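You operate a simulated robot arm through the tools that you are given. There is no shell and no other tool.

You are at the controls of a simulated robot arm. One attempt, no reset.

JOB
Fry the bean patty under the press till it is brown, then switch off.
Fine: into the cold oiled pan first, press on top, large ring on medium. Set down upright: patty press.
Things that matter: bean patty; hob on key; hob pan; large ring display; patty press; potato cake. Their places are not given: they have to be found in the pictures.

The check looks at the end state, three seconds after you hand in, the way a careful person would. Anything else that was tipped, shoved, dropped, spilled or broken makes it a failure.

ROBOT AND FRAMES
A 7-joint arm with a two-finger parallel gripper, fixed in place. Base frame: the origin is at the foot of the arm, x ahead of it, y to its left, z up; the work surface is at about z = 906. Readings come in mm, rad, newtons and seconds.
With the tool pointing down near the work surface it reaches from about 300 to 680 mm from the base axis. Its first joint turns from -1.152 to 1.152 rad. Payload 1.57 kg.
The TCP is the grasp point between the finger pads, 30 mm short of the fingertips. In the tool frame z runs along the fingers and y along their closing line. Largest opening 110 mm; finger width 24, thickness 12; the body of the gripper, 48 by 112 mm, starts 78 mm behind the TCP.
Orientation is that of the tool frame in the base frame, as a unit quaternion [w, x, y, z]. With the fingers straight down and closing along the base's y, the tool's x points along the base's -x, its y along +y and its z along -z.

CONTROLS
- The arm moves only by the tool step_arm. Its argument "series" is a list of rows, each a list of 7 numbers: the gripper command, from -1 (shut) to 1 (fully open), values between in proportion, then the shift along the base's x, y, z in mm, then the turn, a rotation vector about the base's x, y, z in rad. In form: [[fingers, dx, dy, dz, wx, wy, wz], ...]. A call has 1 to 20 rows; each row is the pose to reach, as a shift and turn from the pose commanded when the call began. A row lasts 0.2 s, in which the tool goes at most 50 mm and 0.15 rad; a call with a longer step from one row to the next is refused whole, and so is a gripper value outside its range. A pose out of reach is approached as far as the arm can. The call stops where the force on the tool passes 50 N (or 10 N more than at its start, if that is more) or the arm is blocked; 0.2 s more then pass. Each finger travels about 108 mm/s and halts on what it meets, pressing with about 21 N; the grip force reading is that of the motor and also rises with nothing between the fingers. The clock runs only during rows and for 0.2 s after the last one: add rows that repeat a pose to give the fingers time. It gives the time, the measured TCP pose, the force on the tool (base axes), the opening and the grip force at its end, in the units of the frame above (readings bear some noise), with the torque about the TCP (base axes, N m) and any sound that the robot's microphone picked up, and new pictures: "show" is both (left out), scene, wrist or none.
- Cameras (640 x 400 px; columns grow to the right, rows downward): "scene" is fixed at [183.4, -405.6, 1395.3]; the picture's right is [0.66, -0.75, 0.00], its down [-0.44, -0.38, -0.82] and it looks along [0.62, 0.54, -0.58] (base axes); focal length 343 px, centre (320, 200). "wrist" rides on the gripper at [70, 16, -141] in the tool frame; the picture's right is [-0.23, 0.97, 0.00], its down [-0.86, -0.20, -0.48] and it looks along [-0.47, -0.11, 0.88] (tool axes); focal length 222 px, centre (320, 200).
- locate(camera, pixels): there is no depth. For up to 12 entries [column, row, z] of the newest picture of that camera ("zoom" is the newest enlarged one), the place [x, y] in the base frame at which the ray of that pixel passes the height z, good to about 2 mm, but the place of the scene camera against the robot may be out by one fixed shift of up to 18 mm in any direction. It takes no simulated time.
- inspect(camera, box): a new picture of the part [left, top, right, bottom] of that camera's present view, enlarged. It takes no simulated time.
- hand_in(): hands the job in; it is judged then, once.

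Open the gripper and draw the arm clear of the work before you hand the job in, unless the task says otherwise.

The tools are called after "Request:" by a JSON object that holds its "op" and its "data". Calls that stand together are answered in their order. step_arm: Moves the arm, as the interface text tells. Its arguments: {"type":"object","properties":{"series":{"type":"array","items":{"type":"array","items":{"type":"number"}}},"show":{"type":"string","enum":["both","scene","wrist","none"]}},"required":["series"]} The other tools are called the same way: locate (camera, pixels) gives the place at which the rays of pixels pass given heights; inspect (camera, box) takes an enlarged picture of a part of a camera's view; hand_in () hands the job in.

At the start:

```text
clock: 0.0
tool_pos: [350.5, 12.0, 1207.1]
ee_rot: [0.0, 0.0, 1.0, 0.0]
wrist_force: [-0.7, -0.4, -0.1]
torque: [-0.02, -0.01, -0.02]
finger_gap: 110.0
grasp_force: 0.1
```

scene: 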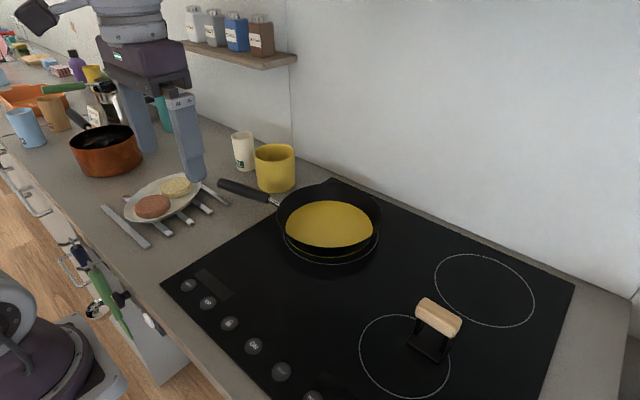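
wrist: 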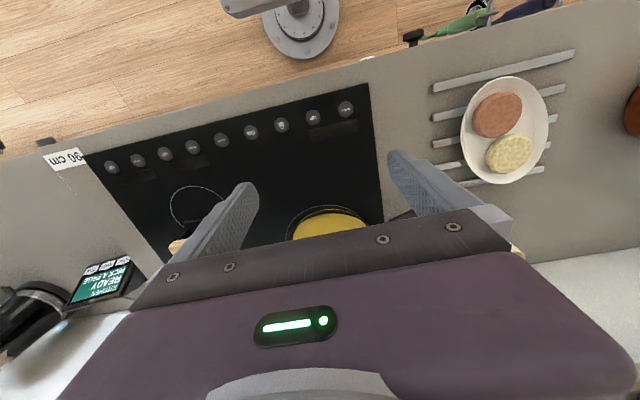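

The scene picture shows a plate with two round items (about 152,206 and 175,187), the pan with oil (330,225), the press (437,330) and a row of hob keys (188,285 to 312,395). I'll zoom in on them first.

Request:
{"op": "inspect", "data": {"camera": "scene", "box": [160, 250, 360, 400]}}

Request:
{"op": "inspect", "data": {"camera": "scene", "box": [90, 150, 250, 250]}}

Request:
{"op": "inspect", "data": {"camera": "scene", "box": [360, 270, 500, 400]}}

Request:
{"op": "inspect", "data": {"camera": "wrist", "box": [80, 80, 380, 260]}}

Request:
{"op": "inspect", "data": {"camera": "wrist", "box": [420, 40, 600, 210]}}

```text
2.67 times, centred on (260, 325) of scene
```

zoom: 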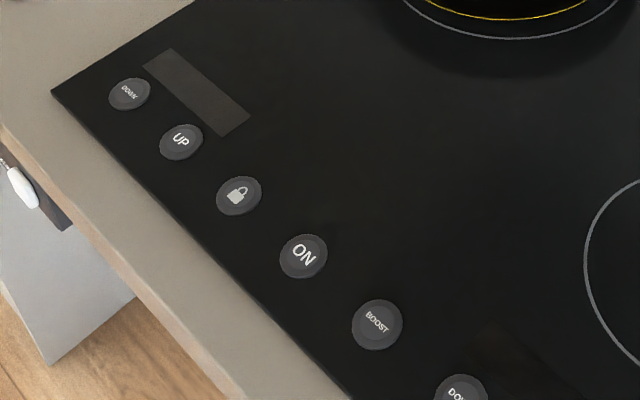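

```text
4.00 times, centred on (170, 200) of scene
```

zoom: 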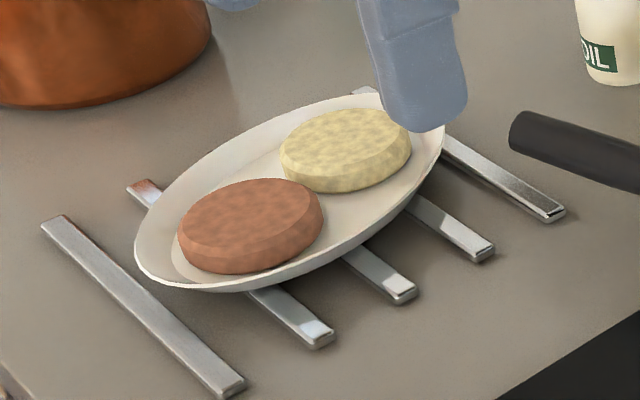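

```text
3.08 times, centred on (430, 335) of scene
```

zoom: 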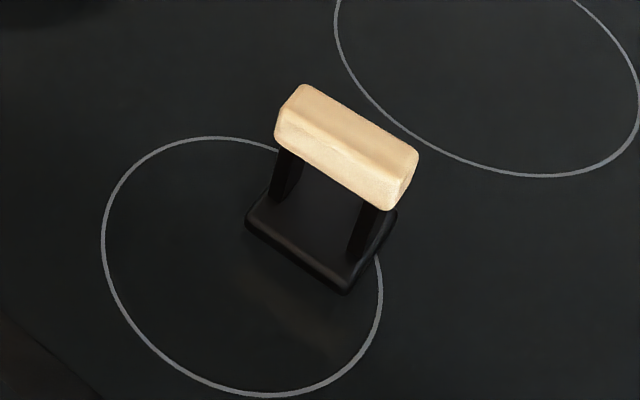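

```text
2.13 times, centred on (230, 170) of wrist
```

zoom: 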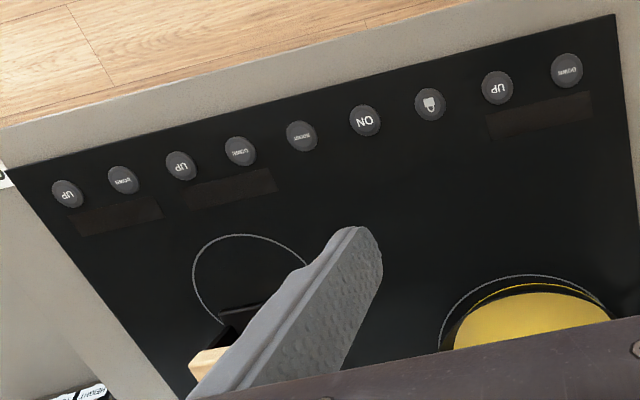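

```text
2.35 times, centred on (510, 125) of wrist
```

zoom: 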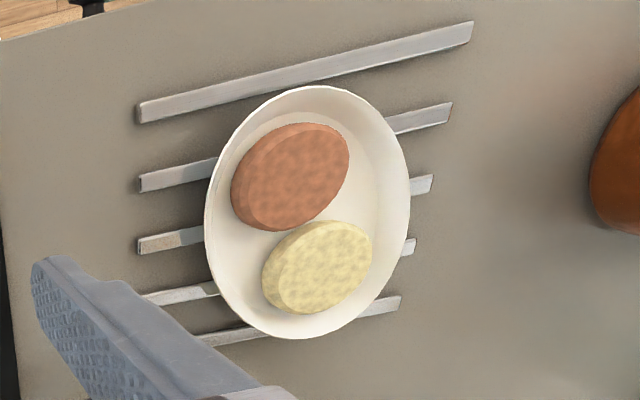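

The reddish-brown disc at wrist (498,115) should be the bean patty and the pale yellow one (509,154) the potato cake. I'll get their positions, along with the keys and rings, from the wrist and scene views.

Request:
{"op": "locate", "data": {"camera": "wrist", "pixels": [[498, 113, 930], [509, 153, 930], [346, 108, 912], [313, 117, 912], [282, 125, 912], [251, 133, 912], [221, 140, 912], [192, 148, 912], [164, 154, 912], [137, 161, 912], [111, 167, 912]]}}

Request:
{"op": "locate", "data": {"camera": "scene", "pixels": [[152, 206, 930], [175, 187, 930], [188, 285, 912], [207, 303, 912], [229, 324, 912], [253, 346, 912], [280, 371, 912], [330, 225, 912], [437, 310, 980], [428, 347, 912], [404, 356, 912], [484, 290, 912]]}}

Request:
{"op": "locate", "data": {"camera": "scene", "pixels": [[360, 348, 908], [450, 373, 908], [434, 270, 908], [534, 306, 908], [284, 233, 908], [379, 233, 908], [278, 215, 945], [381, 215, 945], [276, 204, 940], [222, 184, 960], [330, 262, 908], [574, 285, 908]]}}

```text
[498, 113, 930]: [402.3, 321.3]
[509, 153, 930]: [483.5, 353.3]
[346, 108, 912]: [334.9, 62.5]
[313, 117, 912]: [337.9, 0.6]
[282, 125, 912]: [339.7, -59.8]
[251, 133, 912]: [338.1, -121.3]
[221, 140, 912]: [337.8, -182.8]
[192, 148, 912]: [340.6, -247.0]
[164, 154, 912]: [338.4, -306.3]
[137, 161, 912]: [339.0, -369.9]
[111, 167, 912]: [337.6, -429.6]
```

```text
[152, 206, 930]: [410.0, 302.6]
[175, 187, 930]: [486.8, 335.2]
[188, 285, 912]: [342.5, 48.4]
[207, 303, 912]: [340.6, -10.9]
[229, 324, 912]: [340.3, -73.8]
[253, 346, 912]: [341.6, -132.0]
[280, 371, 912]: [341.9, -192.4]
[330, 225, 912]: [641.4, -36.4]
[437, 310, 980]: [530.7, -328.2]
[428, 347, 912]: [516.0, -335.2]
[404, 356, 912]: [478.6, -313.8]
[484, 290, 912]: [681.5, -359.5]
```

```text
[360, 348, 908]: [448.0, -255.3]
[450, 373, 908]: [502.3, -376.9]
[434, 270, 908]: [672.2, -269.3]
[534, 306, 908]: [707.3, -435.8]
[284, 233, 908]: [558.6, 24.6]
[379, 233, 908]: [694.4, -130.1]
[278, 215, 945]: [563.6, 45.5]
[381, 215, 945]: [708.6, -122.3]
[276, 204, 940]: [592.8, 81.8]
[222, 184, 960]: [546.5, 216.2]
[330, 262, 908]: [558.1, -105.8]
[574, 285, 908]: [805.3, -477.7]
```

The scene camera reads about (-6,+14) mm off against the wrist camera, so I'll rely on the wrist. Next I move above the plate for a close look at the patty.

Request:
{"op": "step_arm", "data": {"series": [[1, 0, 48, 0, 0, 0, 0], [1, 0, 96, 0, 0, 0, 0], [1, 0, 144, 0, 0, 0, 0], [1, 0, 192, 0, 0, 0, 0], [1, 0, 240, 0, 0, 0, 0], [1, 0, 288, 0, 0, 0, 0], [1, 0, 310, -40, 0, 0, 0], [1, 0, 310, -80, 0, 0, 0], [1, 0, 310, -80, 0, 0, 0]]}}

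```text
clock: 2.0
tool_pos: [352.1, 322.7, 1126.3]
ee_rot: [0.0, 0.0, 1.0, 0.001]
wrist_force: [0.1, -0.3, -0.1]
torque: [-0.03, -0.02, 0.01]
finger_gap: 110.1
grasp_force: 0.2
```

scene: 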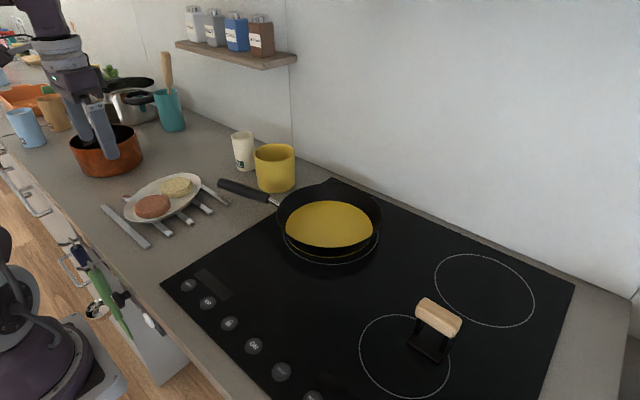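
wrist: 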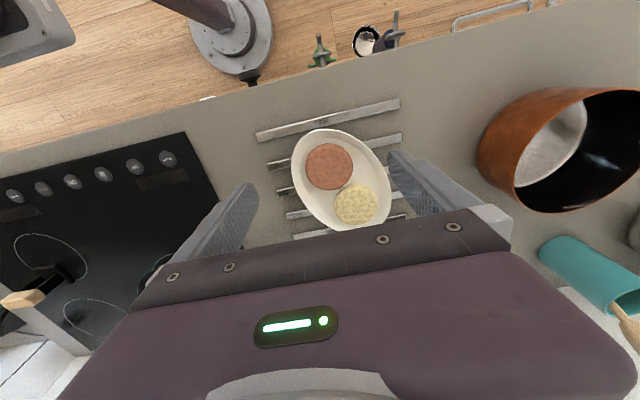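

The plate is in clear view around wrist (340,180). I'll enlarge it.

Request:
{"op": "inspect", "data": {"camera": "wrist", "box": [260, 110, 420, 240]}}

Request:
{"op": "locate", "data": {"camera": "wrist", "pixels": [[329, 167, 930], [306, 167, 930], [352, 167, 930], [329, 144, 930], [357, 204, 930], [291, 170, 925], [391, 190, 925], [318, 129, 925], [400, 100, 910], [400, 110, 906]]}}

```text
3.08 times, centred on (340, 175) of wrist
```

zoom: 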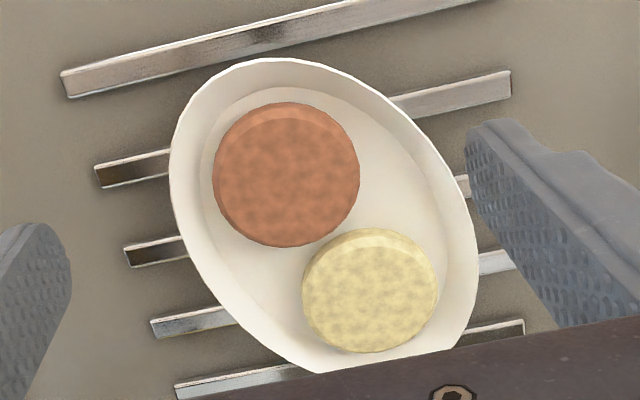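

```text
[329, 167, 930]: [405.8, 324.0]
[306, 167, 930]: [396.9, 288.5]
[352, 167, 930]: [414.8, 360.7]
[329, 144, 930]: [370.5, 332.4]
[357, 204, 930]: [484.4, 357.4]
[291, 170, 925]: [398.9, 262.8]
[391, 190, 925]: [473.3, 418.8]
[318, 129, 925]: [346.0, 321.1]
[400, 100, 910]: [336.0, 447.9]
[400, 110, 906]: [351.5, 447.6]
```

The patty centre triangulates to about (407,324) with its top near z≈926. It sits close to the rim on the hob side, so I descend for a closer look before choosing the grip line.

Request:
{"op": "step_arm", "data": {"series": [[0.5, -10, 3, -40, 0, 0, 0], [0.5, -20, 6, -80, 0, 0, 0], [0.5, -30, 8, -110, 0, 0, 0], [0.5, -30, 8, -110, 0, 0, 0]], "show": "both"}}

Request:
{"op": "inspect", "data": {"camera": "wrist", "box": [220, 100, 460, 250]}}

Request:
{"op": "inspect", "data": {"camera": "scene", "box": [90, 150, 250, 250]}}

```text
clock: 3.0
tool_pos: [321.4, 329.6, 1017.7]
ee_rot: [0.0, 0.0, 1.0, 0.0]
wrist_force: [0.3, -0.1, -0.7]
torque: [0.02, -0.01, -0.03]
finger_gap: 82.6
grasp_force: 0.1
```

scene: 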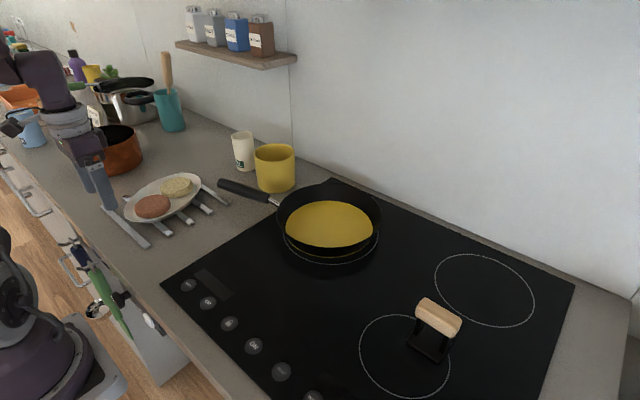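
wrist: 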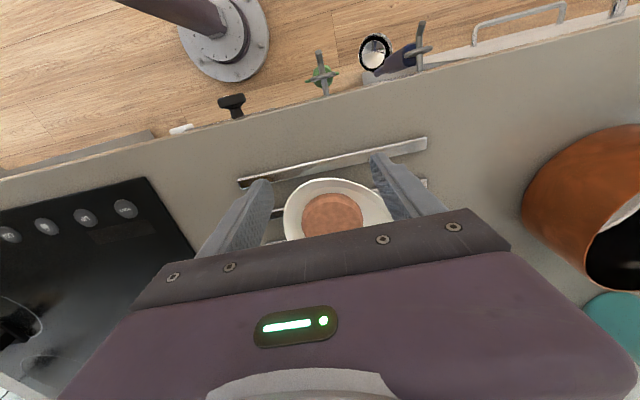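

```text
2.67 times, centred on (340, 175) of wrist
```

zoom: 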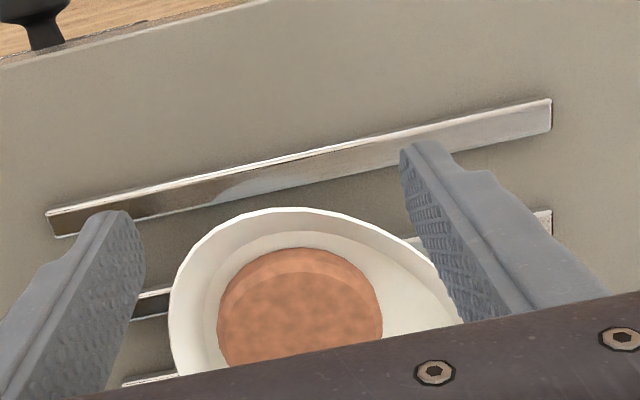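

```text
4.00 times, centred on (170, 200) of scene
```

zoom: 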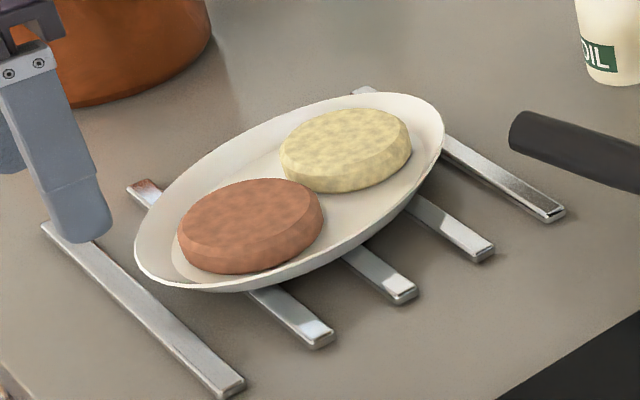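

The fingers will fit best closing along a line turned 30° from y, roughly perpendicular to the patty–cake line. I turn by 0.52 rad and place the tool above the patty at z≈1035.

Request:
{"op": "step_arm", "data": {"series": [[0.55, 22, -2, 18, 0, 0, 0.13], [0.55, 44, -4, 18, 0, 0, 0.26], [0.55, 66, -6, 18, 0, 0, 0.39], [0.55, 87, -6, 18, 0, 0, 0.52], [0.55, 87, -6, 18, 0, 0, 0.52]]}}

Request:
{"op": "inspect", "data": {"camera": "wrist", "box": [220, 80, 440, 220]}}

Request:
{"op": "inspect", "data": {"camera": "scene", "box": [90, 130, 250, 250]}}

```text
clock: 4.2
tool_pos: [408.0, 322.2, 1033.5]
ee_rot: [0.0, -0.258, 0.966, 0.0]
wrist_force: [0.5, -0.7, 0.0]
torque: [0.0, 0.04, -0.01]
finger_gap: 85.2
grasp_force: 0.0
```

scene: 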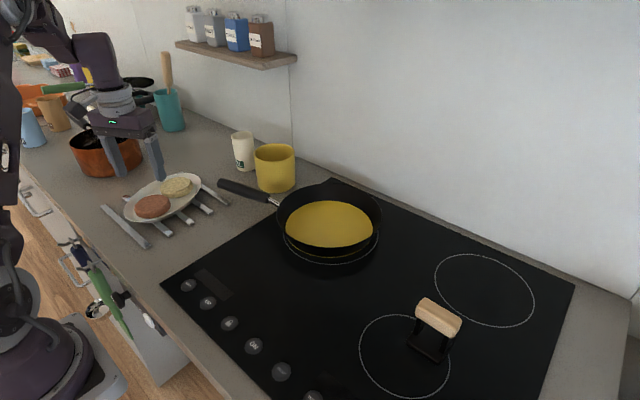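
wrist: 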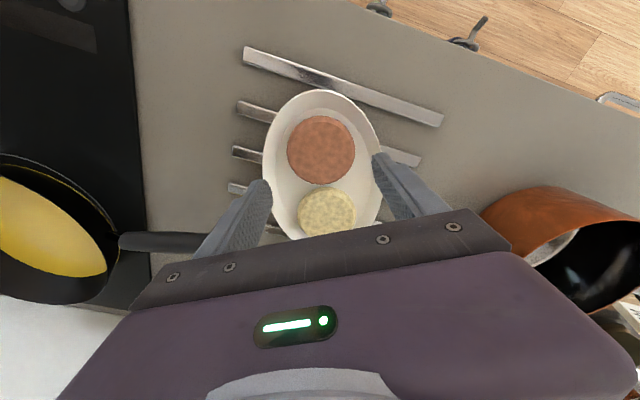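

```text
2.86 times, centred on (330, 150) of wrist
```

zoom: 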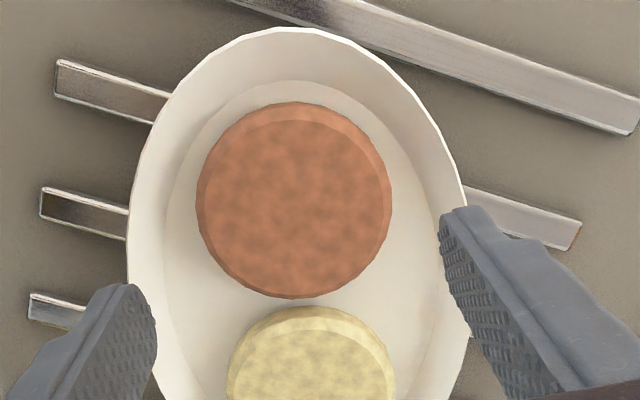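

```text
3.33 times, centred on (170, 190) of scene
```

zoom: 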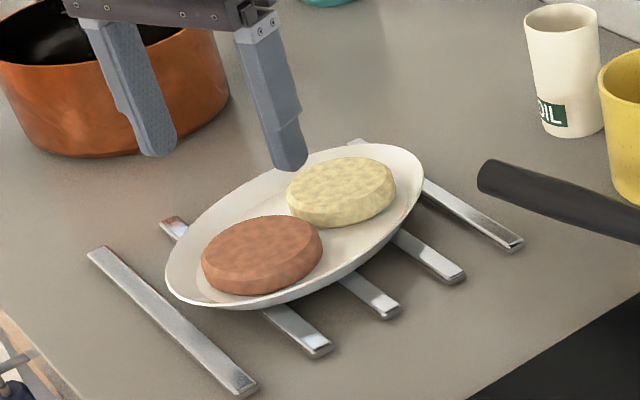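

Patty spans zoom x 197–391 with flat plate on both sides (to 165 and 435), and its centre (px ~320,152) lies nearly on the tool axis. I'll check with locate.

Request:
{"op": "locate", "data": {"camera": "wrist", "pixels": [[319.8, 151.5, 930], [319.8, 151.5, 935], [287, 150, 930], [355, 150, 930], [320, 116, 930], [320, 184, 918], [327, 211, 930]]}}

```text
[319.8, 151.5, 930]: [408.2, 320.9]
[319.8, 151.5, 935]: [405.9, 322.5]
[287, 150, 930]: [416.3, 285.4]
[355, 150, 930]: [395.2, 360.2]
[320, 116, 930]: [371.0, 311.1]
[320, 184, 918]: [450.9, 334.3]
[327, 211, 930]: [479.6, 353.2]
```

Aligned within about 1 mm. I descend to TCP z≈952 with the gap at 85 mm, watching the force.

Request:
{"op": "step_arm", "data": {"series": [[0.55, 0, -1, -30, 0, 0, 0], [0.55, 0, -1, -55, 0, 0, 0], [0.55, 0, -1, -70, 0, 0, 0], [0.55, 0, -1, -80, 0, 0, 0], [0.55, 0, -1, -80, 0, 0, 0]]}}

Request:
{"op": "inspect", "data": {"camera": "wrist", "box": [220, 100, 440, 240]}}

Request:
{"op": "inspect", "data": {"camera": "scene", "box": [90, 130, 250, 250]}}

```text
clock: 5.4
tool_pos: [408.6, 322.9, 955.4]
ee_rot: [0.001, -0.257, 0.966, 0.001]
wrist_force: [2.2, 1.9, 9.9]
torque: [-0.11, -0.06, 0.08]
finger_gap: 83.4
grasp_force: 0.1
```

scene: 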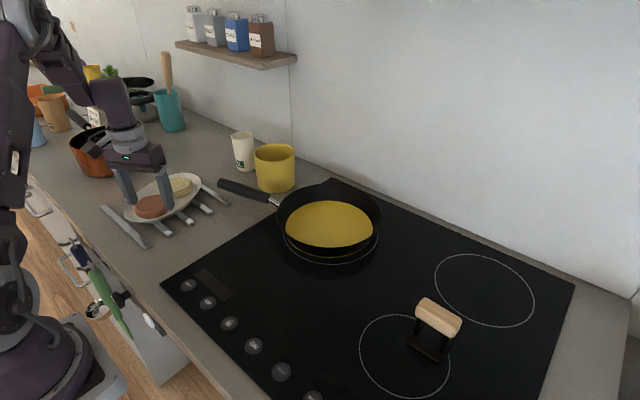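
wrist: 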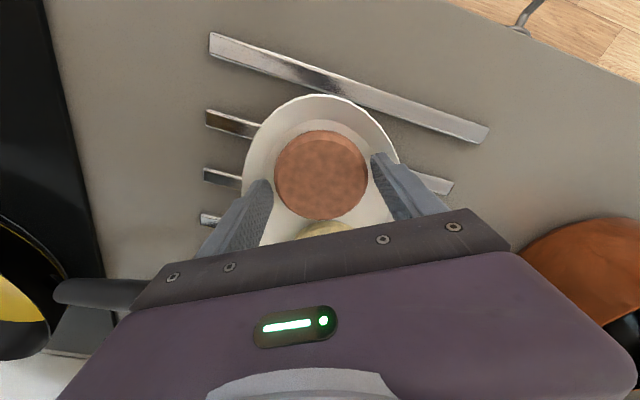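

```text
2.86 times, centred on (330, 170) of wrist
```

zoom: 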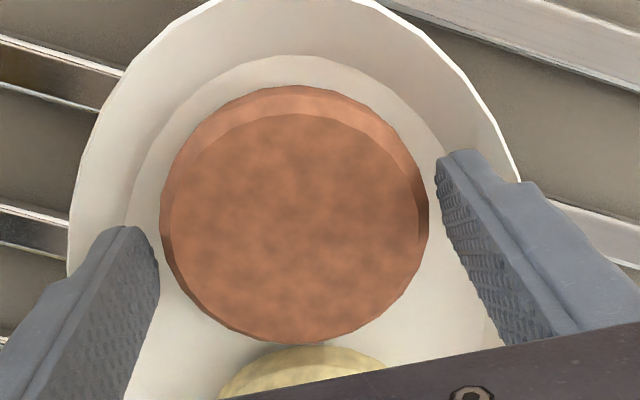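

```text
3.33 times, centred on (170, 190) of scene
```

zoom: 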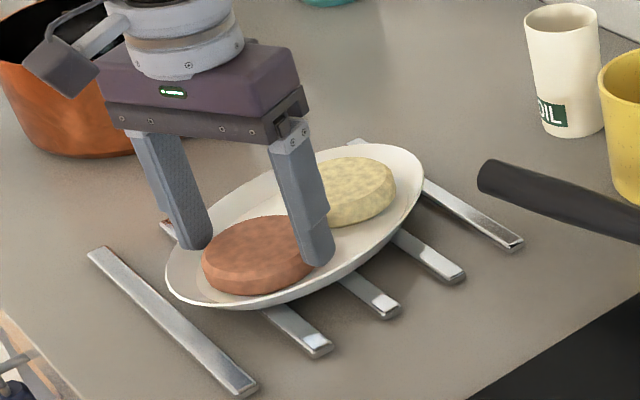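

Fingertips touch the plate wall (10 N at z 955). I lift 3 mm, narrow the gap to about 80 mm, and read again.

Request:
{"op": "step_arm", "data": {"series": [[0.55, 0, -1, 4, 0, 0, 0], [0.46, 0, -1, 4, 0, 0, 0], [0.46, 0, -1, 0, 0, 0, 0], [0.46, 0, -1, 0, 0, 0, 0]], "show": "wrist"}}

Request:
{"op": "inspect", "data": {"camera": "wrist", "box": [220, 100, 440, 240]}}

```text
clock: 6.4
tool_pos: [407.8, 321.0, 954.5]
ee_rot: [0.001, -0.257, 0.966, 0.0]
wrist_force: [-0.3, -0.6, 0.5]
torque: [0.0, 0.0, 0.02]
finger_gap: 80.2
grasp_force: 0.2
```

wrist: 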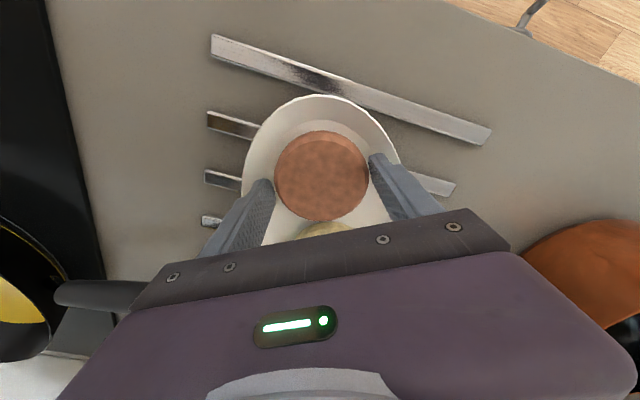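

```text
2.86 times, centred on (330, 170) of wrist
```

zoom: 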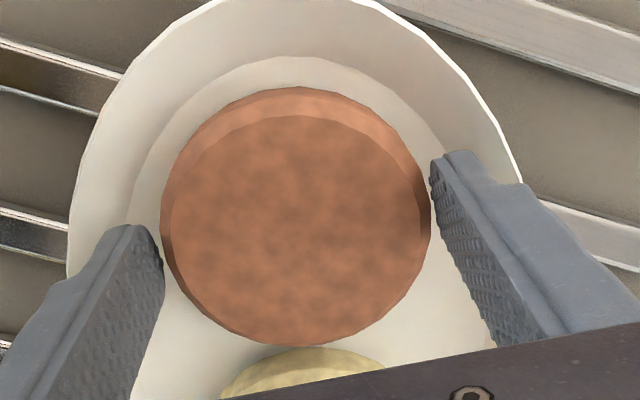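

No contact at 954.5 with the gap at 80. I lower 4 mm more and then close.

Request:
{"op": "step_arm", "data": {"series": [[0.44, 0, 0, -2, 0, 0, 0], [0.43, 0, 0, -4, 0, 0, 0], [0.43, 0, 0, -4, 0, 0, 0]], "show": "none"}}

```text
clock: 7.2
tool_pos: [407.3, 321.7, 951.4]
ee_rot: [0.002, -0.257, 0.966, 0.0]
wrist_force: [0.5, 2.4, 23.5]
torque: [-0.25, 0.02, 0.18]
finger_gap: 77.5
grasp_force: 0.0
```

23 N: the tips are on the plate at z≈921. I back up 3 mm and close on the patty.

Request:
{"op": "step_arm", "data": {"series": [[0.43, 0, 0, 4, 0, 0, 0], [0.38, 0, 0, 4, 0, 0, 0], [0.3, 0, 0, 4, 0, 0, 0], [0.2, 0, 0, 4, 0, 0, 0], [0.2, 0, 0, 4, 0, 0, 0]]}}

Request:
{"op": "inspect", "data": {"camera": "wrist", "box": [220, 100, 440, 240]}}

Request:
{"op": "inspect", "data": {"camera": "scene", "box": [90, 130, 250, 250]}}

```text
clock: 8.4
tool_pos: [408.0, 320.9, 955.2]
ee_rot: [0.0, -0.257, 0.966, 0.0]
wrist_force: [-0.5, 0.2, -1.0]
torque: [0.0, -0.02, 0.01]
finger_gap: 76.6
grasp_force: 20.9
```

scene: 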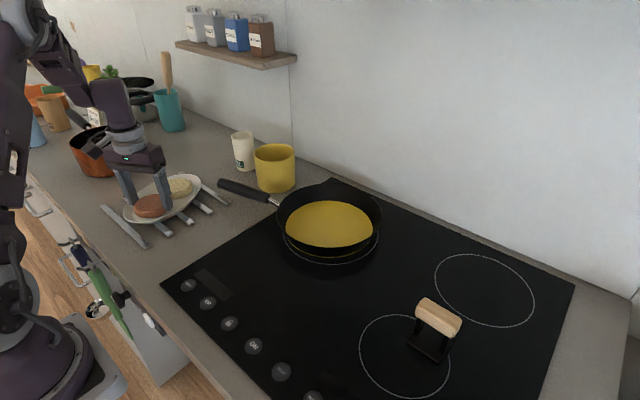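
wrist: 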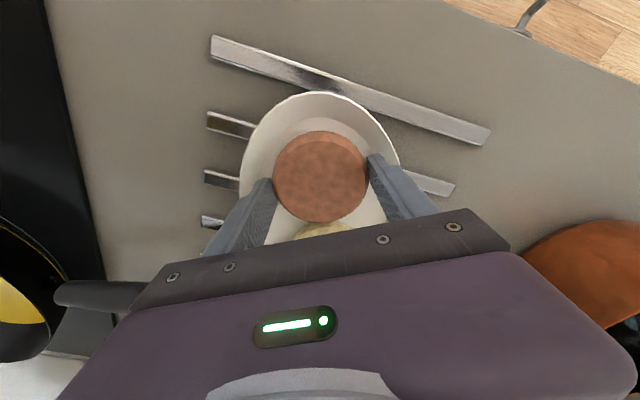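

```text
2.86 times, centred on (330, 170) of wrist
```

zoom: 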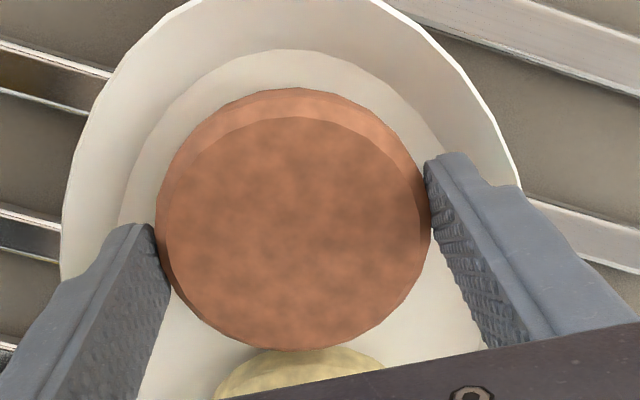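

```text
3.33 times, centred on (170, 190) of scene
```

zoom: 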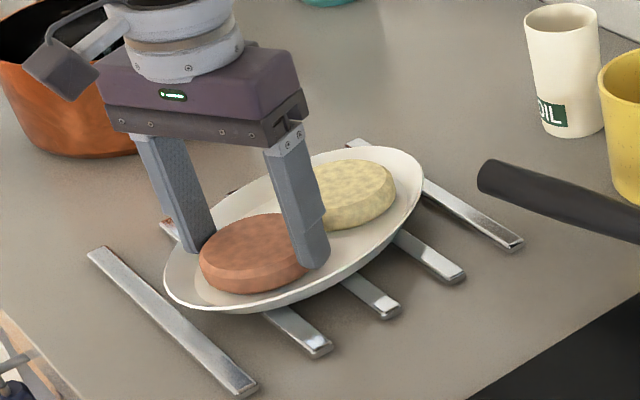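

Gripped at 76.6 mm with 20.9 N. I lift gently and check that the patty comes along and the plate stays.

Request:
{"op": "step_arm", "data": {"series": [[0.2, 0, 0, 5, 0, 0, 0], [0.2, 0, 0, 15, 0, 0, 0], [0.2, 0, 0, 40, 0, 0, 0], [0.2, 0, 0, 80, 0, 0, 0], [0.2, 0, 0, 80, 0, 0, 0]]}}

Request:
{"op": "inspect", "data": {"camera": "scene", "box": [90, 100, 250, 250]}}

```text
clock: 9.6
tool_pos: [407.1, 321.5, 1034.8]
ee_rot: [0.0, -0.257, 0.967, 0.0]
wrist_force: [0.5, 0.2, -1.1]
torque: [0.0, 0.01, 0.03]
finger_gap: 76.3
grasp_force: 20.9
```

scene: 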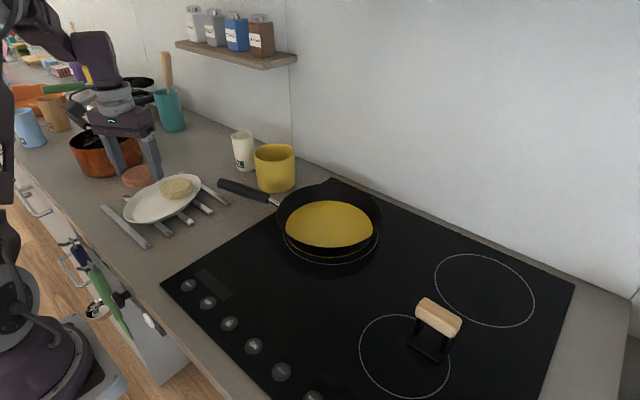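
wrist: 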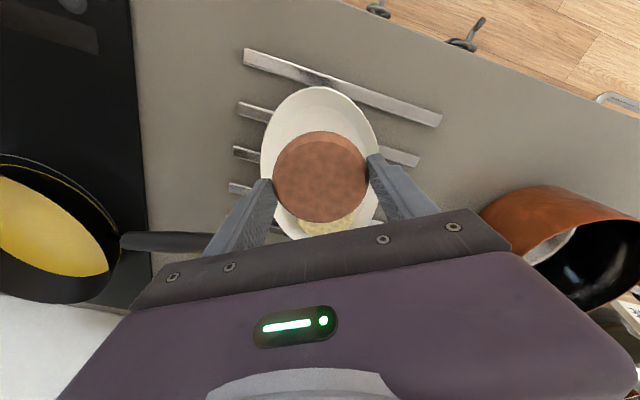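

```text
2.67 times, centred on (170, 175) of scene
```

zoom: 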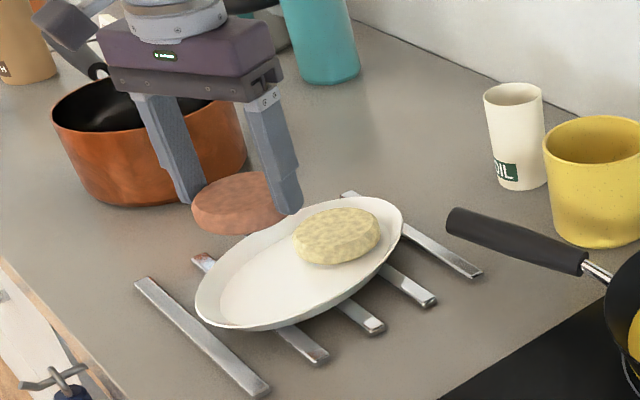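

The patty is lifted and the plate is undisturbed. I raise it, turn back, and carry it towards the pan, stopping short to view the pan.

Request:
{"op": "step_arm", "data": {"series": [[0.2, 0, 0, 48, 0, 0, 0], [0.2, 0, 0, 95, 0, 0, 0], [0.2, 10, -43, 95, 0, 0, -0.06], [0.2, 20, -86, 95, 0, 0, -0.13], [0.2, 35, -129, 95, 0, 0, -0.2], [0.2, 50, -172, 95, 0, 0, -0.26], [0.2, 65, -215, 95, 0, 0, -0.33], [0.2, 80, -258, 95, 0, 0, -0.4], [0.2, 95, -300, 95, 0, 0, -0.46], [0.2, 115, -340, 95, 0, 0, -0.52], [0.2, 115, -340, 95, 0, 0, -0.52]]}}

Request:
{"op": "inspect", "data": {"camera": "wrist", "box": [200, 80, 460, 250]}}

```text
clock: 12.0
tool_pos: [525.7, -20.5, 1130.1]
ee_rot: [-0.001, 0.001, 1.0, 0.0]
wrist_force: [-0.3, 0.0, -0.8]
torque: [-0.01, -0.02, 0.0]
finger_gap: 76.4
grasp_force: 21.1
```

scene: 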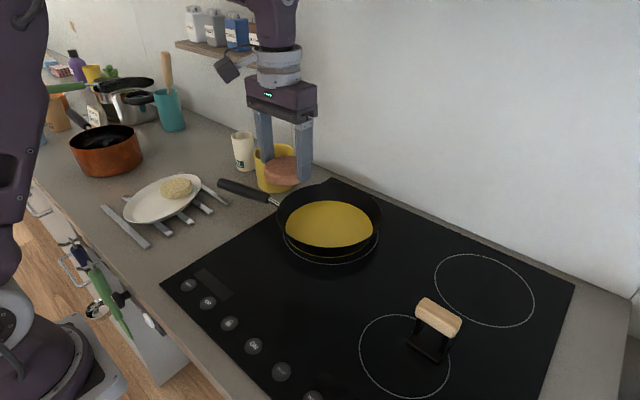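
wrist: 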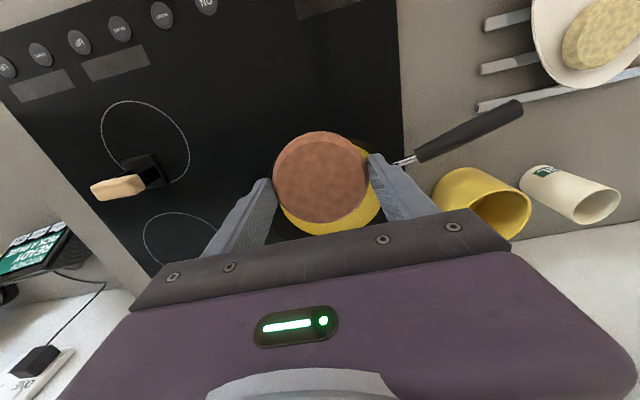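

```text
2.35 times, centred on (330, 165) of wrist
```

zoom: 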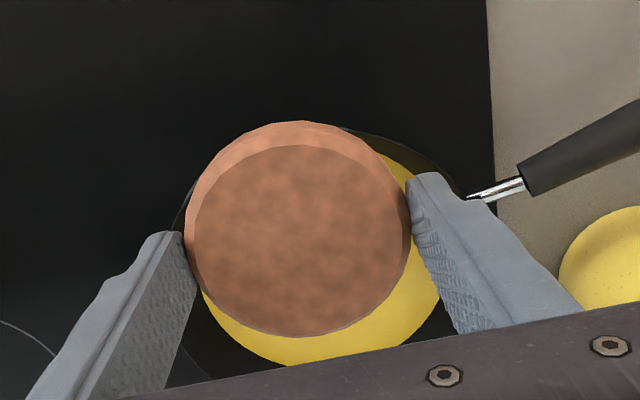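

The patty hides the pan from here. I move directly over the pan at this height so the rim is visible around the patty.

Request:
{"op": "step_arm", "data": {"series": [[0.2, 40, 0, 0, 0, 0, 0], [0.2, 75, 0, 0, 0, 0, 0], [0.2, 100, 0, 0, 0, 0, 0], [0.2, 100, 0, 0, 0, 0, 0]]}}

Request:
{"op": "inspect", "data": {"camera": "wrist", "box": [200, 50, 460, 220]}}

Request:
{"op": "inspect", "data": {"camera": "scene", "box": [210, 120, 400, 280]}}

```text
clock: 13.0
tool_pos: [625.2, -19.1, 1129.0]
ee_rot: [-0.001, 0.0, 1.0, 0.0]
wrist_force: [0.0, -0.2, -0.6]
torque: [0.02, 0.02, 0.02]
finger_gap: 77.0
grasp_force: 21.1
```

scene: 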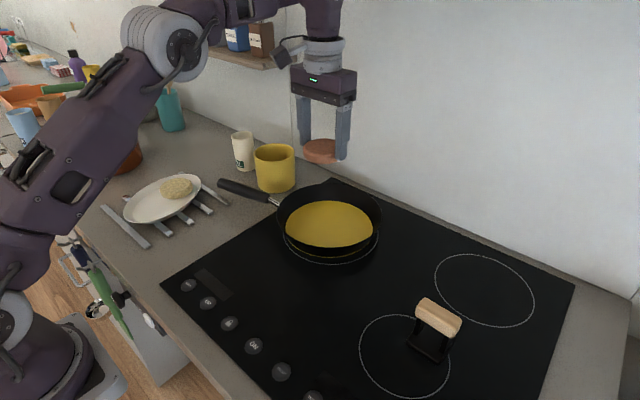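
wrist: 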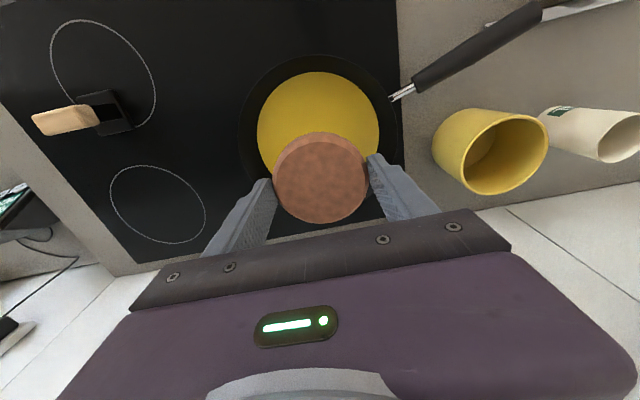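

```text
2.35 times, centred on (330, 135) of wrist
```

zoom: 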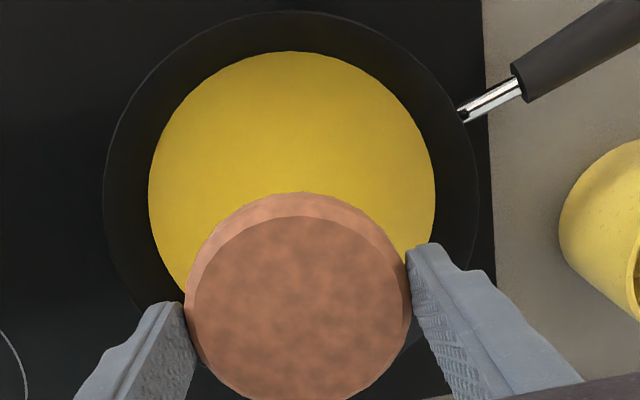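

```text
2.50 times, centred on (305, 200) of scene
```

zoom: 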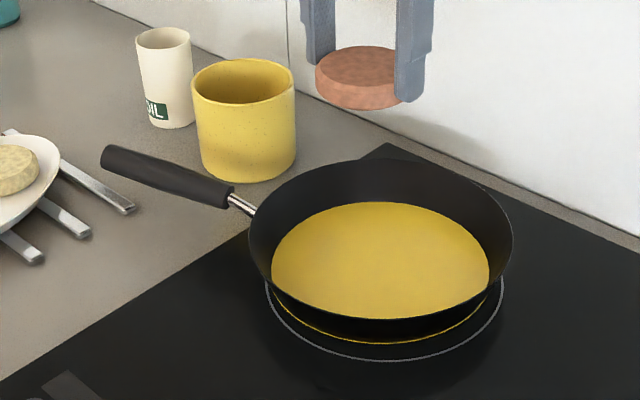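

The oil disc spans zoom x 149–435 with its centre near wrist (318,132). I locate its edges and centre.

Request:
{"op": "locate", "data": {"camera": "wrist", "pixels": [[318, 132, 918], [257.3, 132, 918], [378.9, 132, 918], [318, 71.5, 918], [238, 130, 950], [403, 130, 950], [320, 55, 950]]}}

Request:
{"op": "locate", "data": {"camera": "scene", "pixels": [[330, 224, 918], [292, 232, 918], [378, 232, 918], [290, 215, 918], [375, 215, 918]]}}

```text
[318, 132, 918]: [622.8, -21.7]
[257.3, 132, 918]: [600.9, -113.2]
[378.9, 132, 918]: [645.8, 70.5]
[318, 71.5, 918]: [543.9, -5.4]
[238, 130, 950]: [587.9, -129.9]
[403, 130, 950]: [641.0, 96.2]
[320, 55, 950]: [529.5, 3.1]
```

```text
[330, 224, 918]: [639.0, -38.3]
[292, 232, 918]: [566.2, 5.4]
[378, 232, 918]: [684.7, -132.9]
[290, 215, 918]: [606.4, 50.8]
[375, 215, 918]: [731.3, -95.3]
```

Oil centre comes out at about (629,-23) with diameter ~188 mm. I shift there and go down to TCP z≈965.

Request:
{"op": "step_arm", "data": {"series": [[0.2, 4, -4, 0, 0, 0, 0], [0.2, 4, -4, -45, 0, 0, 0], [0.2, 4, -4, -90, 0, 0, 0], [0.2, 4, -4, -130, 0, 0, 0], [0.2, 4, -4, -155, 0, 0, 0], [0.2, 4, -4, -164, 0, 0, 0], [0.2, 4, -4, -164, 0, 0, 0]]}}

Request:
{"op": "inspect", "data": {"camera": "scene", "box": [250, 150, 410, 280]}}

Request:
{"op": "inspect", "data": {"camera": "wrist", "box": [180, 50, 480, 240]}}

```text
clock: 14.6
tool_pos: [627.7, -24.2, 964.8]
ee_rot: [0.0, 0.0, 1.0, 0.0]
wrist_force: [-0.8, 0.8, -0.5]
torque: [-0.01, 0.01, 0.02]
finger_gap: 76.9
grasp_force: 20.8
```

scene: 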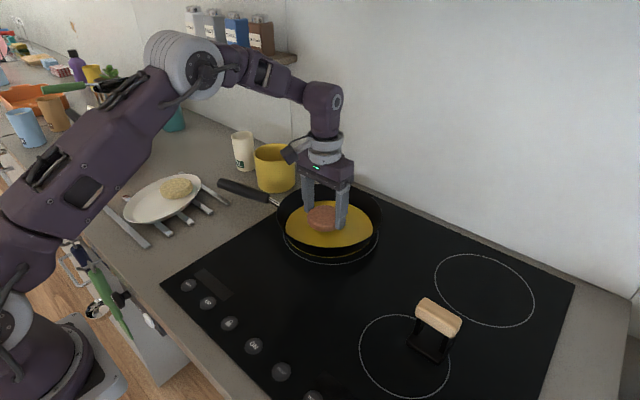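
wrist: 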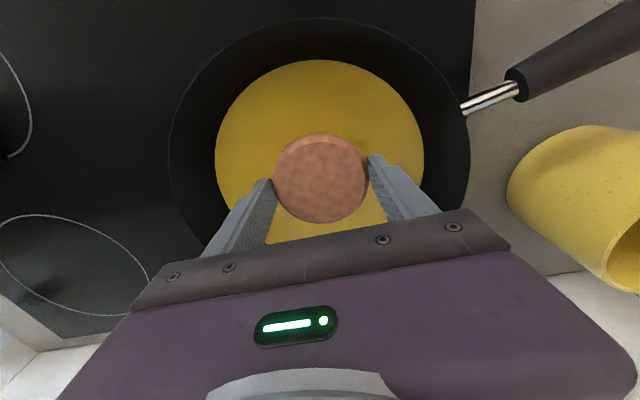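

```text
3.08 times, centred on (330, 215) of scene
```

zoom: 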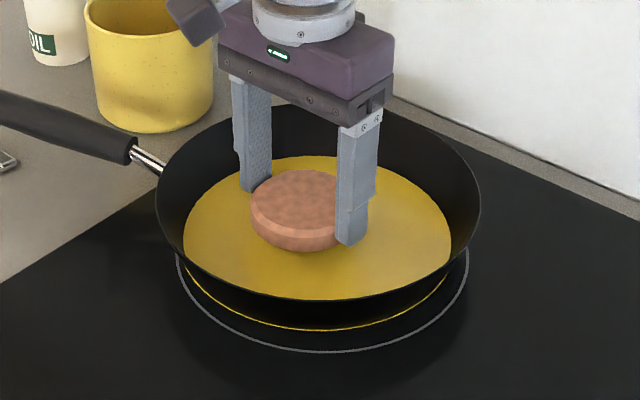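

```text
2.11 times, centred on (330, 145) of wrist
```

zoom: 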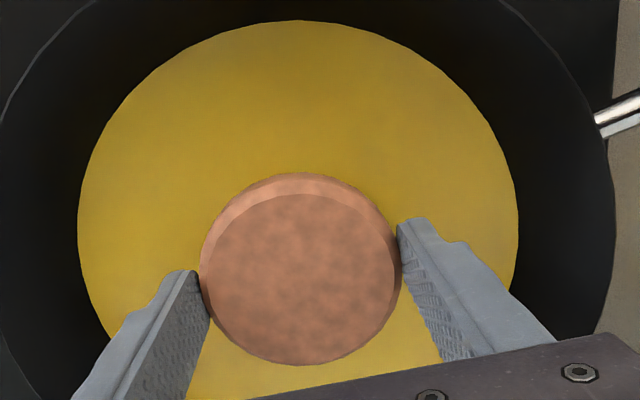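

The patty hovers over the oil. I check whether it is centred before lowering.

Request:
{"op": "locate", "data": {"camera": "wrist", "pixels": [[215.3, 157, 916], [423.4, 157, 916], [319, 59.7, 916], [320, 178, 948], [168, 130, 955], [470, 150, 955]]}}

```text
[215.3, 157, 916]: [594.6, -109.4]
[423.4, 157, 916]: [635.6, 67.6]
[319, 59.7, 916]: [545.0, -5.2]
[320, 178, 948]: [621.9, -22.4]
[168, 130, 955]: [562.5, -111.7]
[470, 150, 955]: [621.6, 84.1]
```

The oil circle fits centre (636,-26), so I shift +9 mm in x and lower in small steps until the patty touches the pan floor.

Request:
{"op": "step_arm", "data": {"series": [[0.2, 9, -2, 0, 0, 0, 0], [0.2, 9, -2, -6, 0, 0, 0], [0.2, 9, -2, -10, 0, 0, 0], [0.2, 9, -2, -10, 0, 0, 0]], "show": "scene"}}

Request:
{"op": "inspect", "data": {"camera": "scene", "box": [250, 150, 410, 280]}}

```text
clock: 15.6
tool_pos: [635.4, -24.1, 955.2]
ee_rot: [0.0, 0.0, 1.0, -0.001]
wrist_force: [-0.8, 0.0, -1.4]
torque: [0.02, -0.03, 0.01]
finger_gap: 76.6
grasp_force: 20.8
```

scene: 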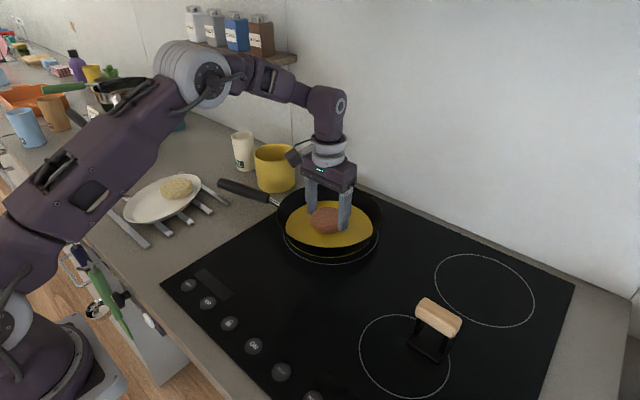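

```text
3.08 times, centred on (330, 215) of scene
```

zoom: 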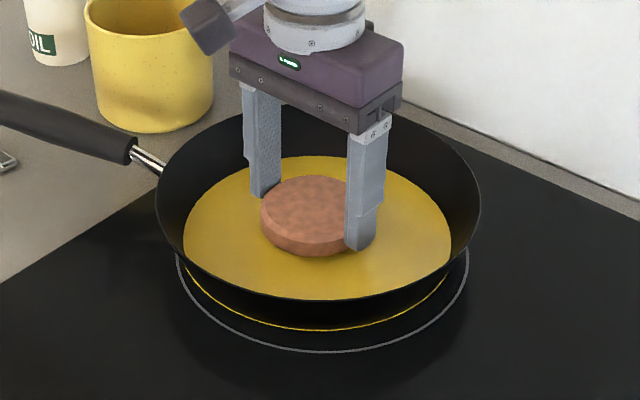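

No contact yet at z 955. I keep lowering in small steps and read the force.

Request:
{"op": "step_arm", "data": {"series": [[0.2, 0, 0, -2, 0, 0, 0], [0.2, 0, 0, -4, 0, 0, 0], [0.2, 0, 0, -4, 0, 0, 0]], "show": "none"}}

Request:
{"op": "step_arm", "data": {"series": [[0.2, 0, 0, -2, 0, 0, 0], [0.2, 0, 0, -3, 0, 0, 0], [0.2, 0, 0, -3, 0, 0, 0]], "show": "scene"}}

```text
clock: 16.4
tool_pos: [635.1, -24.4, 951.1]
ee_rot: [-0.001, 0.0, 1.0, 0.0]
wrist_force: [0.0, 0.1, -1.1]
torque: [0.03, -0.03, -0.01]
finger_gap: 76.8
grasp_force: 21.0
```

```text
clock: 17.2
tool_pos: [634.8, -25.1, 949.3]
ee_rot: [0.001, 0.001, 1.0, 0.0]
wrist_force: [-2.3, -0.2, 6.0]
torque: [-0.1, 0.05, 0.04]
finger_gap: 76.4
grasp_force: 21.2
```

scene: 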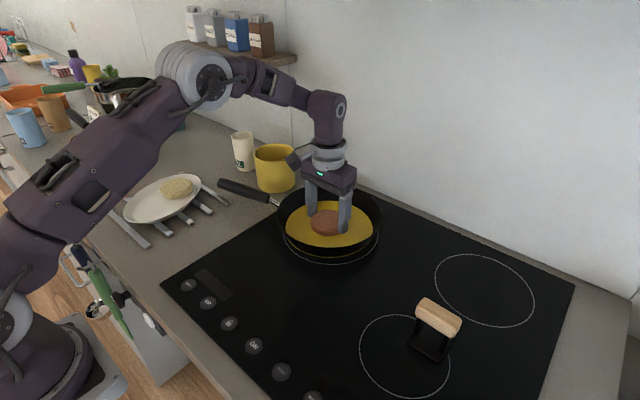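

Contact at z 949 (6 N), so the patty is on the pan floor. I open to about 84 mm and lift straight up.

Request:
{"op": "step_arm", "data": {"series": [[0.25, 0, 0, 1, 0, 0, 0], [0.5, 0, 0, 1, 0, 0, 0], [0.55, 0, 0, 2, 0, 0, 0], [0.55, 0, 0, 30, 0, 0, 0], [0.55, 0, 0, 75, 0, 0, 0], [0.55, 0, 0, 120, 0, 0, 0], [0.55, 0, 0, 120, 0, 0, 0]]}}

Request:
{"op": "inspect", "data": {"camera": "wrist", "box": [200, 50, 460, 220]}}

Request:
{"op": "inspect", "data": {"camera": "scene", "box": [250, 150, 410, 280]}}

```text
clock: 18.8
tool_pos: [632.6, -25.3, 1067.7]
ee_rot: [0.0, 0.0, 1.0, 0.0]
wrist_force: [0.5, 0.3, -0.2]
torque: [-0.02, -0.01, -0.01]
finger_gap: 85.2
grasp_force: 0.1
```

scene: 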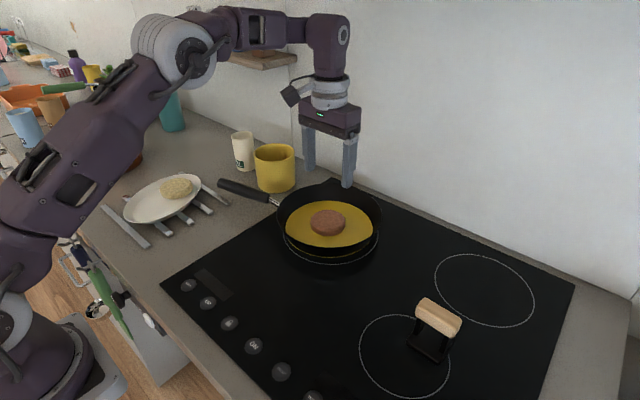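
wrist: 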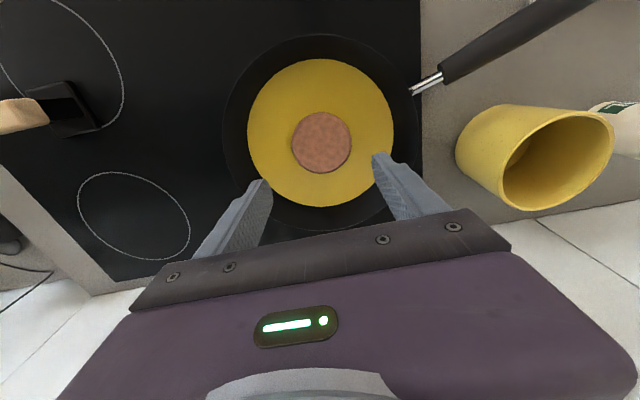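

```text
2.35 times, centred on (330, 135) of wrist
```

zoom: 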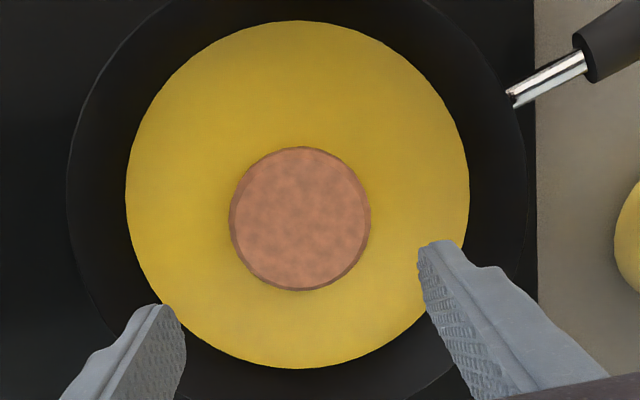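

```text
3.08 times, centred on (330, 215) of scene
```

zoom: 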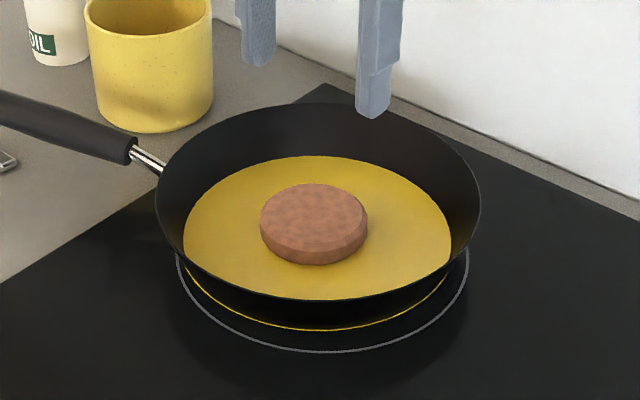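

The patty lies nicely centred in the oil (wrist ~ (321.5,143)). I record its position and the press handle's.

Request:
{"op": "locate", "data": {"camera": "wrist", "pixels": [[321.5, 143, 932], [292, 143, 932], [351.5, 143, 932], [319, 132, 916], [72, 113, 912], [25, 112, 970]]}}

```text
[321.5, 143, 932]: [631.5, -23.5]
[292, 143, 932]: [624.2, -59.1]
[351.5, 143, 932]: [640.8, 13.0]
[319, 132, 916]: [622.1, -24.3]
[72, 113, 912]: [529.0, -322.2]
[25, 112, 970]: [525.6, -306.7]
```

Patty top is at (631.5,-23.5). I go over to the press to view its handle from above.

Request:
{"op": "step_arm", "data": {"series": [[0.55, 0, 0, 40, 0, 0, 0], [0.55, -15, -42, 60, 0, 0, 0], [0.55, -30, -84, 60, 0, 0, 0], [0.55, -45, -126, 60, 0, 0, 0], [0.55, -60, -168, 60, 0, 0, 0], [0.55, -75, -210, 60, 0, 0, 0], [0.55, -90, -252, 60, 0, 0, 0], [0.55, -105, -294, 60, 0, 0, 0], [0.55, -105, -294, 60, 0, 0, 0]]}}

Request:
{"op": "inspect", "data": {"camera": "wrist", "box": [240, 80, 420, 220]}}

Request:
{"op": "inspect", "data": {"camera": "scene", "box": [370, 220, 520, 380]}}

```text
clock: 20.8
tool_pos: [529.9, -316.9, 1127.5]
ee_rot: [-0.001, 0.0, 1.0, 0.0]
wrist_force: [0.4, -0.1, -0.3]
torque: [0.0, -0.02, 0.01]
finger_gap: 85.2
grasp_force: 0.2
```

scene: 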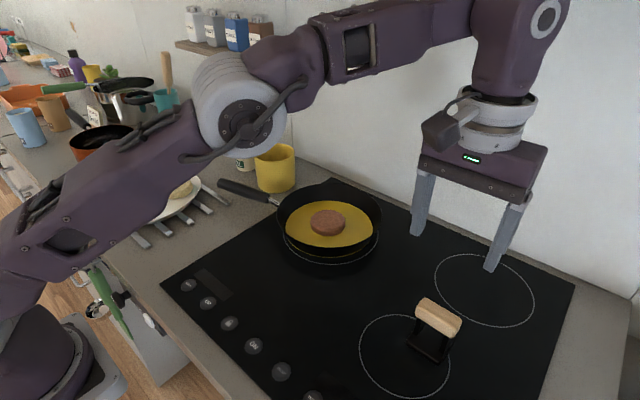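
wrist: 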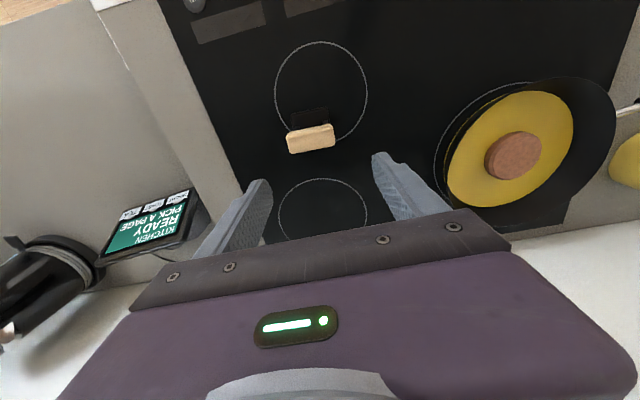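

```text
2.86 times, centred on (330, 150) of wrist
```

zoom: 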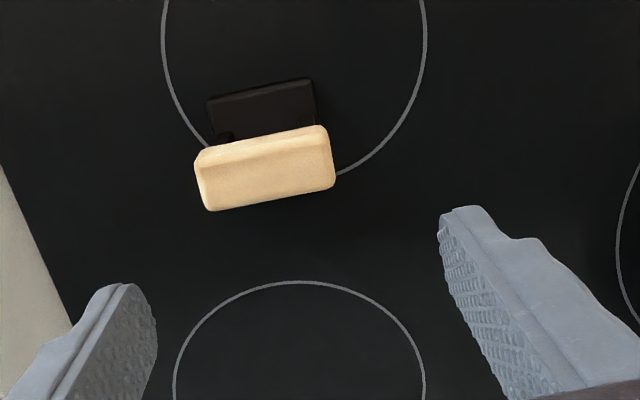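

```text
2.50 times, centred on (445, 300) of scene
```

zoom: 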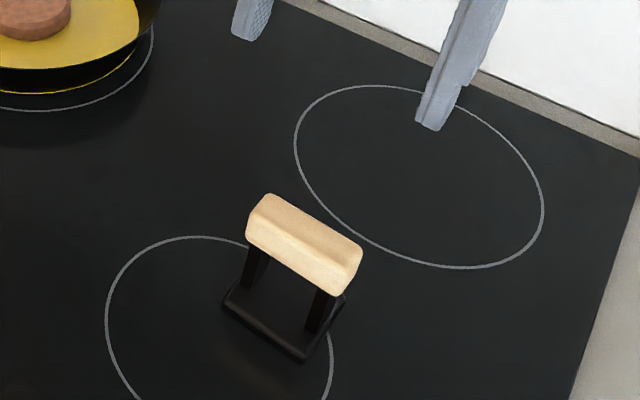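

The press is at wrist zoom (265,168): wooden bar handle turned slightly. I locate handle corners and base corners at a few heights.

Request:
{"op": "locate", "data": {"camera": "zoom", "pixels": [[256, 242, 980]]}}

Request:
{"op": "locate", "data": {"camera": "wrist", "pixels": [[290, 115.5, 915], [327.3, 108, 915], [329.3, 123.8, 915], [310.8, 140, 960], [310.8, 140, 980], [310.8, 140, 1000], [288, 148, 980], [333.5, 136.5, 980]]}}

Request:
{"op": "locate", "data": {"camera": "scene", "pixels": [[439, 317, 960], [439, 317, 980], [439, 317, 1000], [419, 304, 980], [459, 328, 980], [423, 346, 912]]}}

```text
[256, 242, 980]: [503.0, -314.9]
```

```text
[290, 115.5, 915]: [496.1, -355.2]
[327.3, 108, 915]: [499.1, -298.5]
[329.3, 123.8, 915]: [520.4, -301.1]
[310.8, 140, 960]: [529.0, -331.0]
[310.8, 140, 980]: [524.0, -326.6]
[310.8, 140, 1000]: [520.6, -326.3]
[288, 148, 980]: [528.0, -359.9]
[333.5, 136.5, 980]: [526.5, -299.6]
```

```text
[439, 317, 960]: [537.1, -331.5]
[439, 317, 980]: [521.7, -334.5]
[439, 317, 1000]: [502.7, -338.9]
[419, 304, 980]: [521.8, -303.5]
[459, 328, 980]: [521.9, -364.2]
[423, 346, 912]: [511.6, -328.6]
```

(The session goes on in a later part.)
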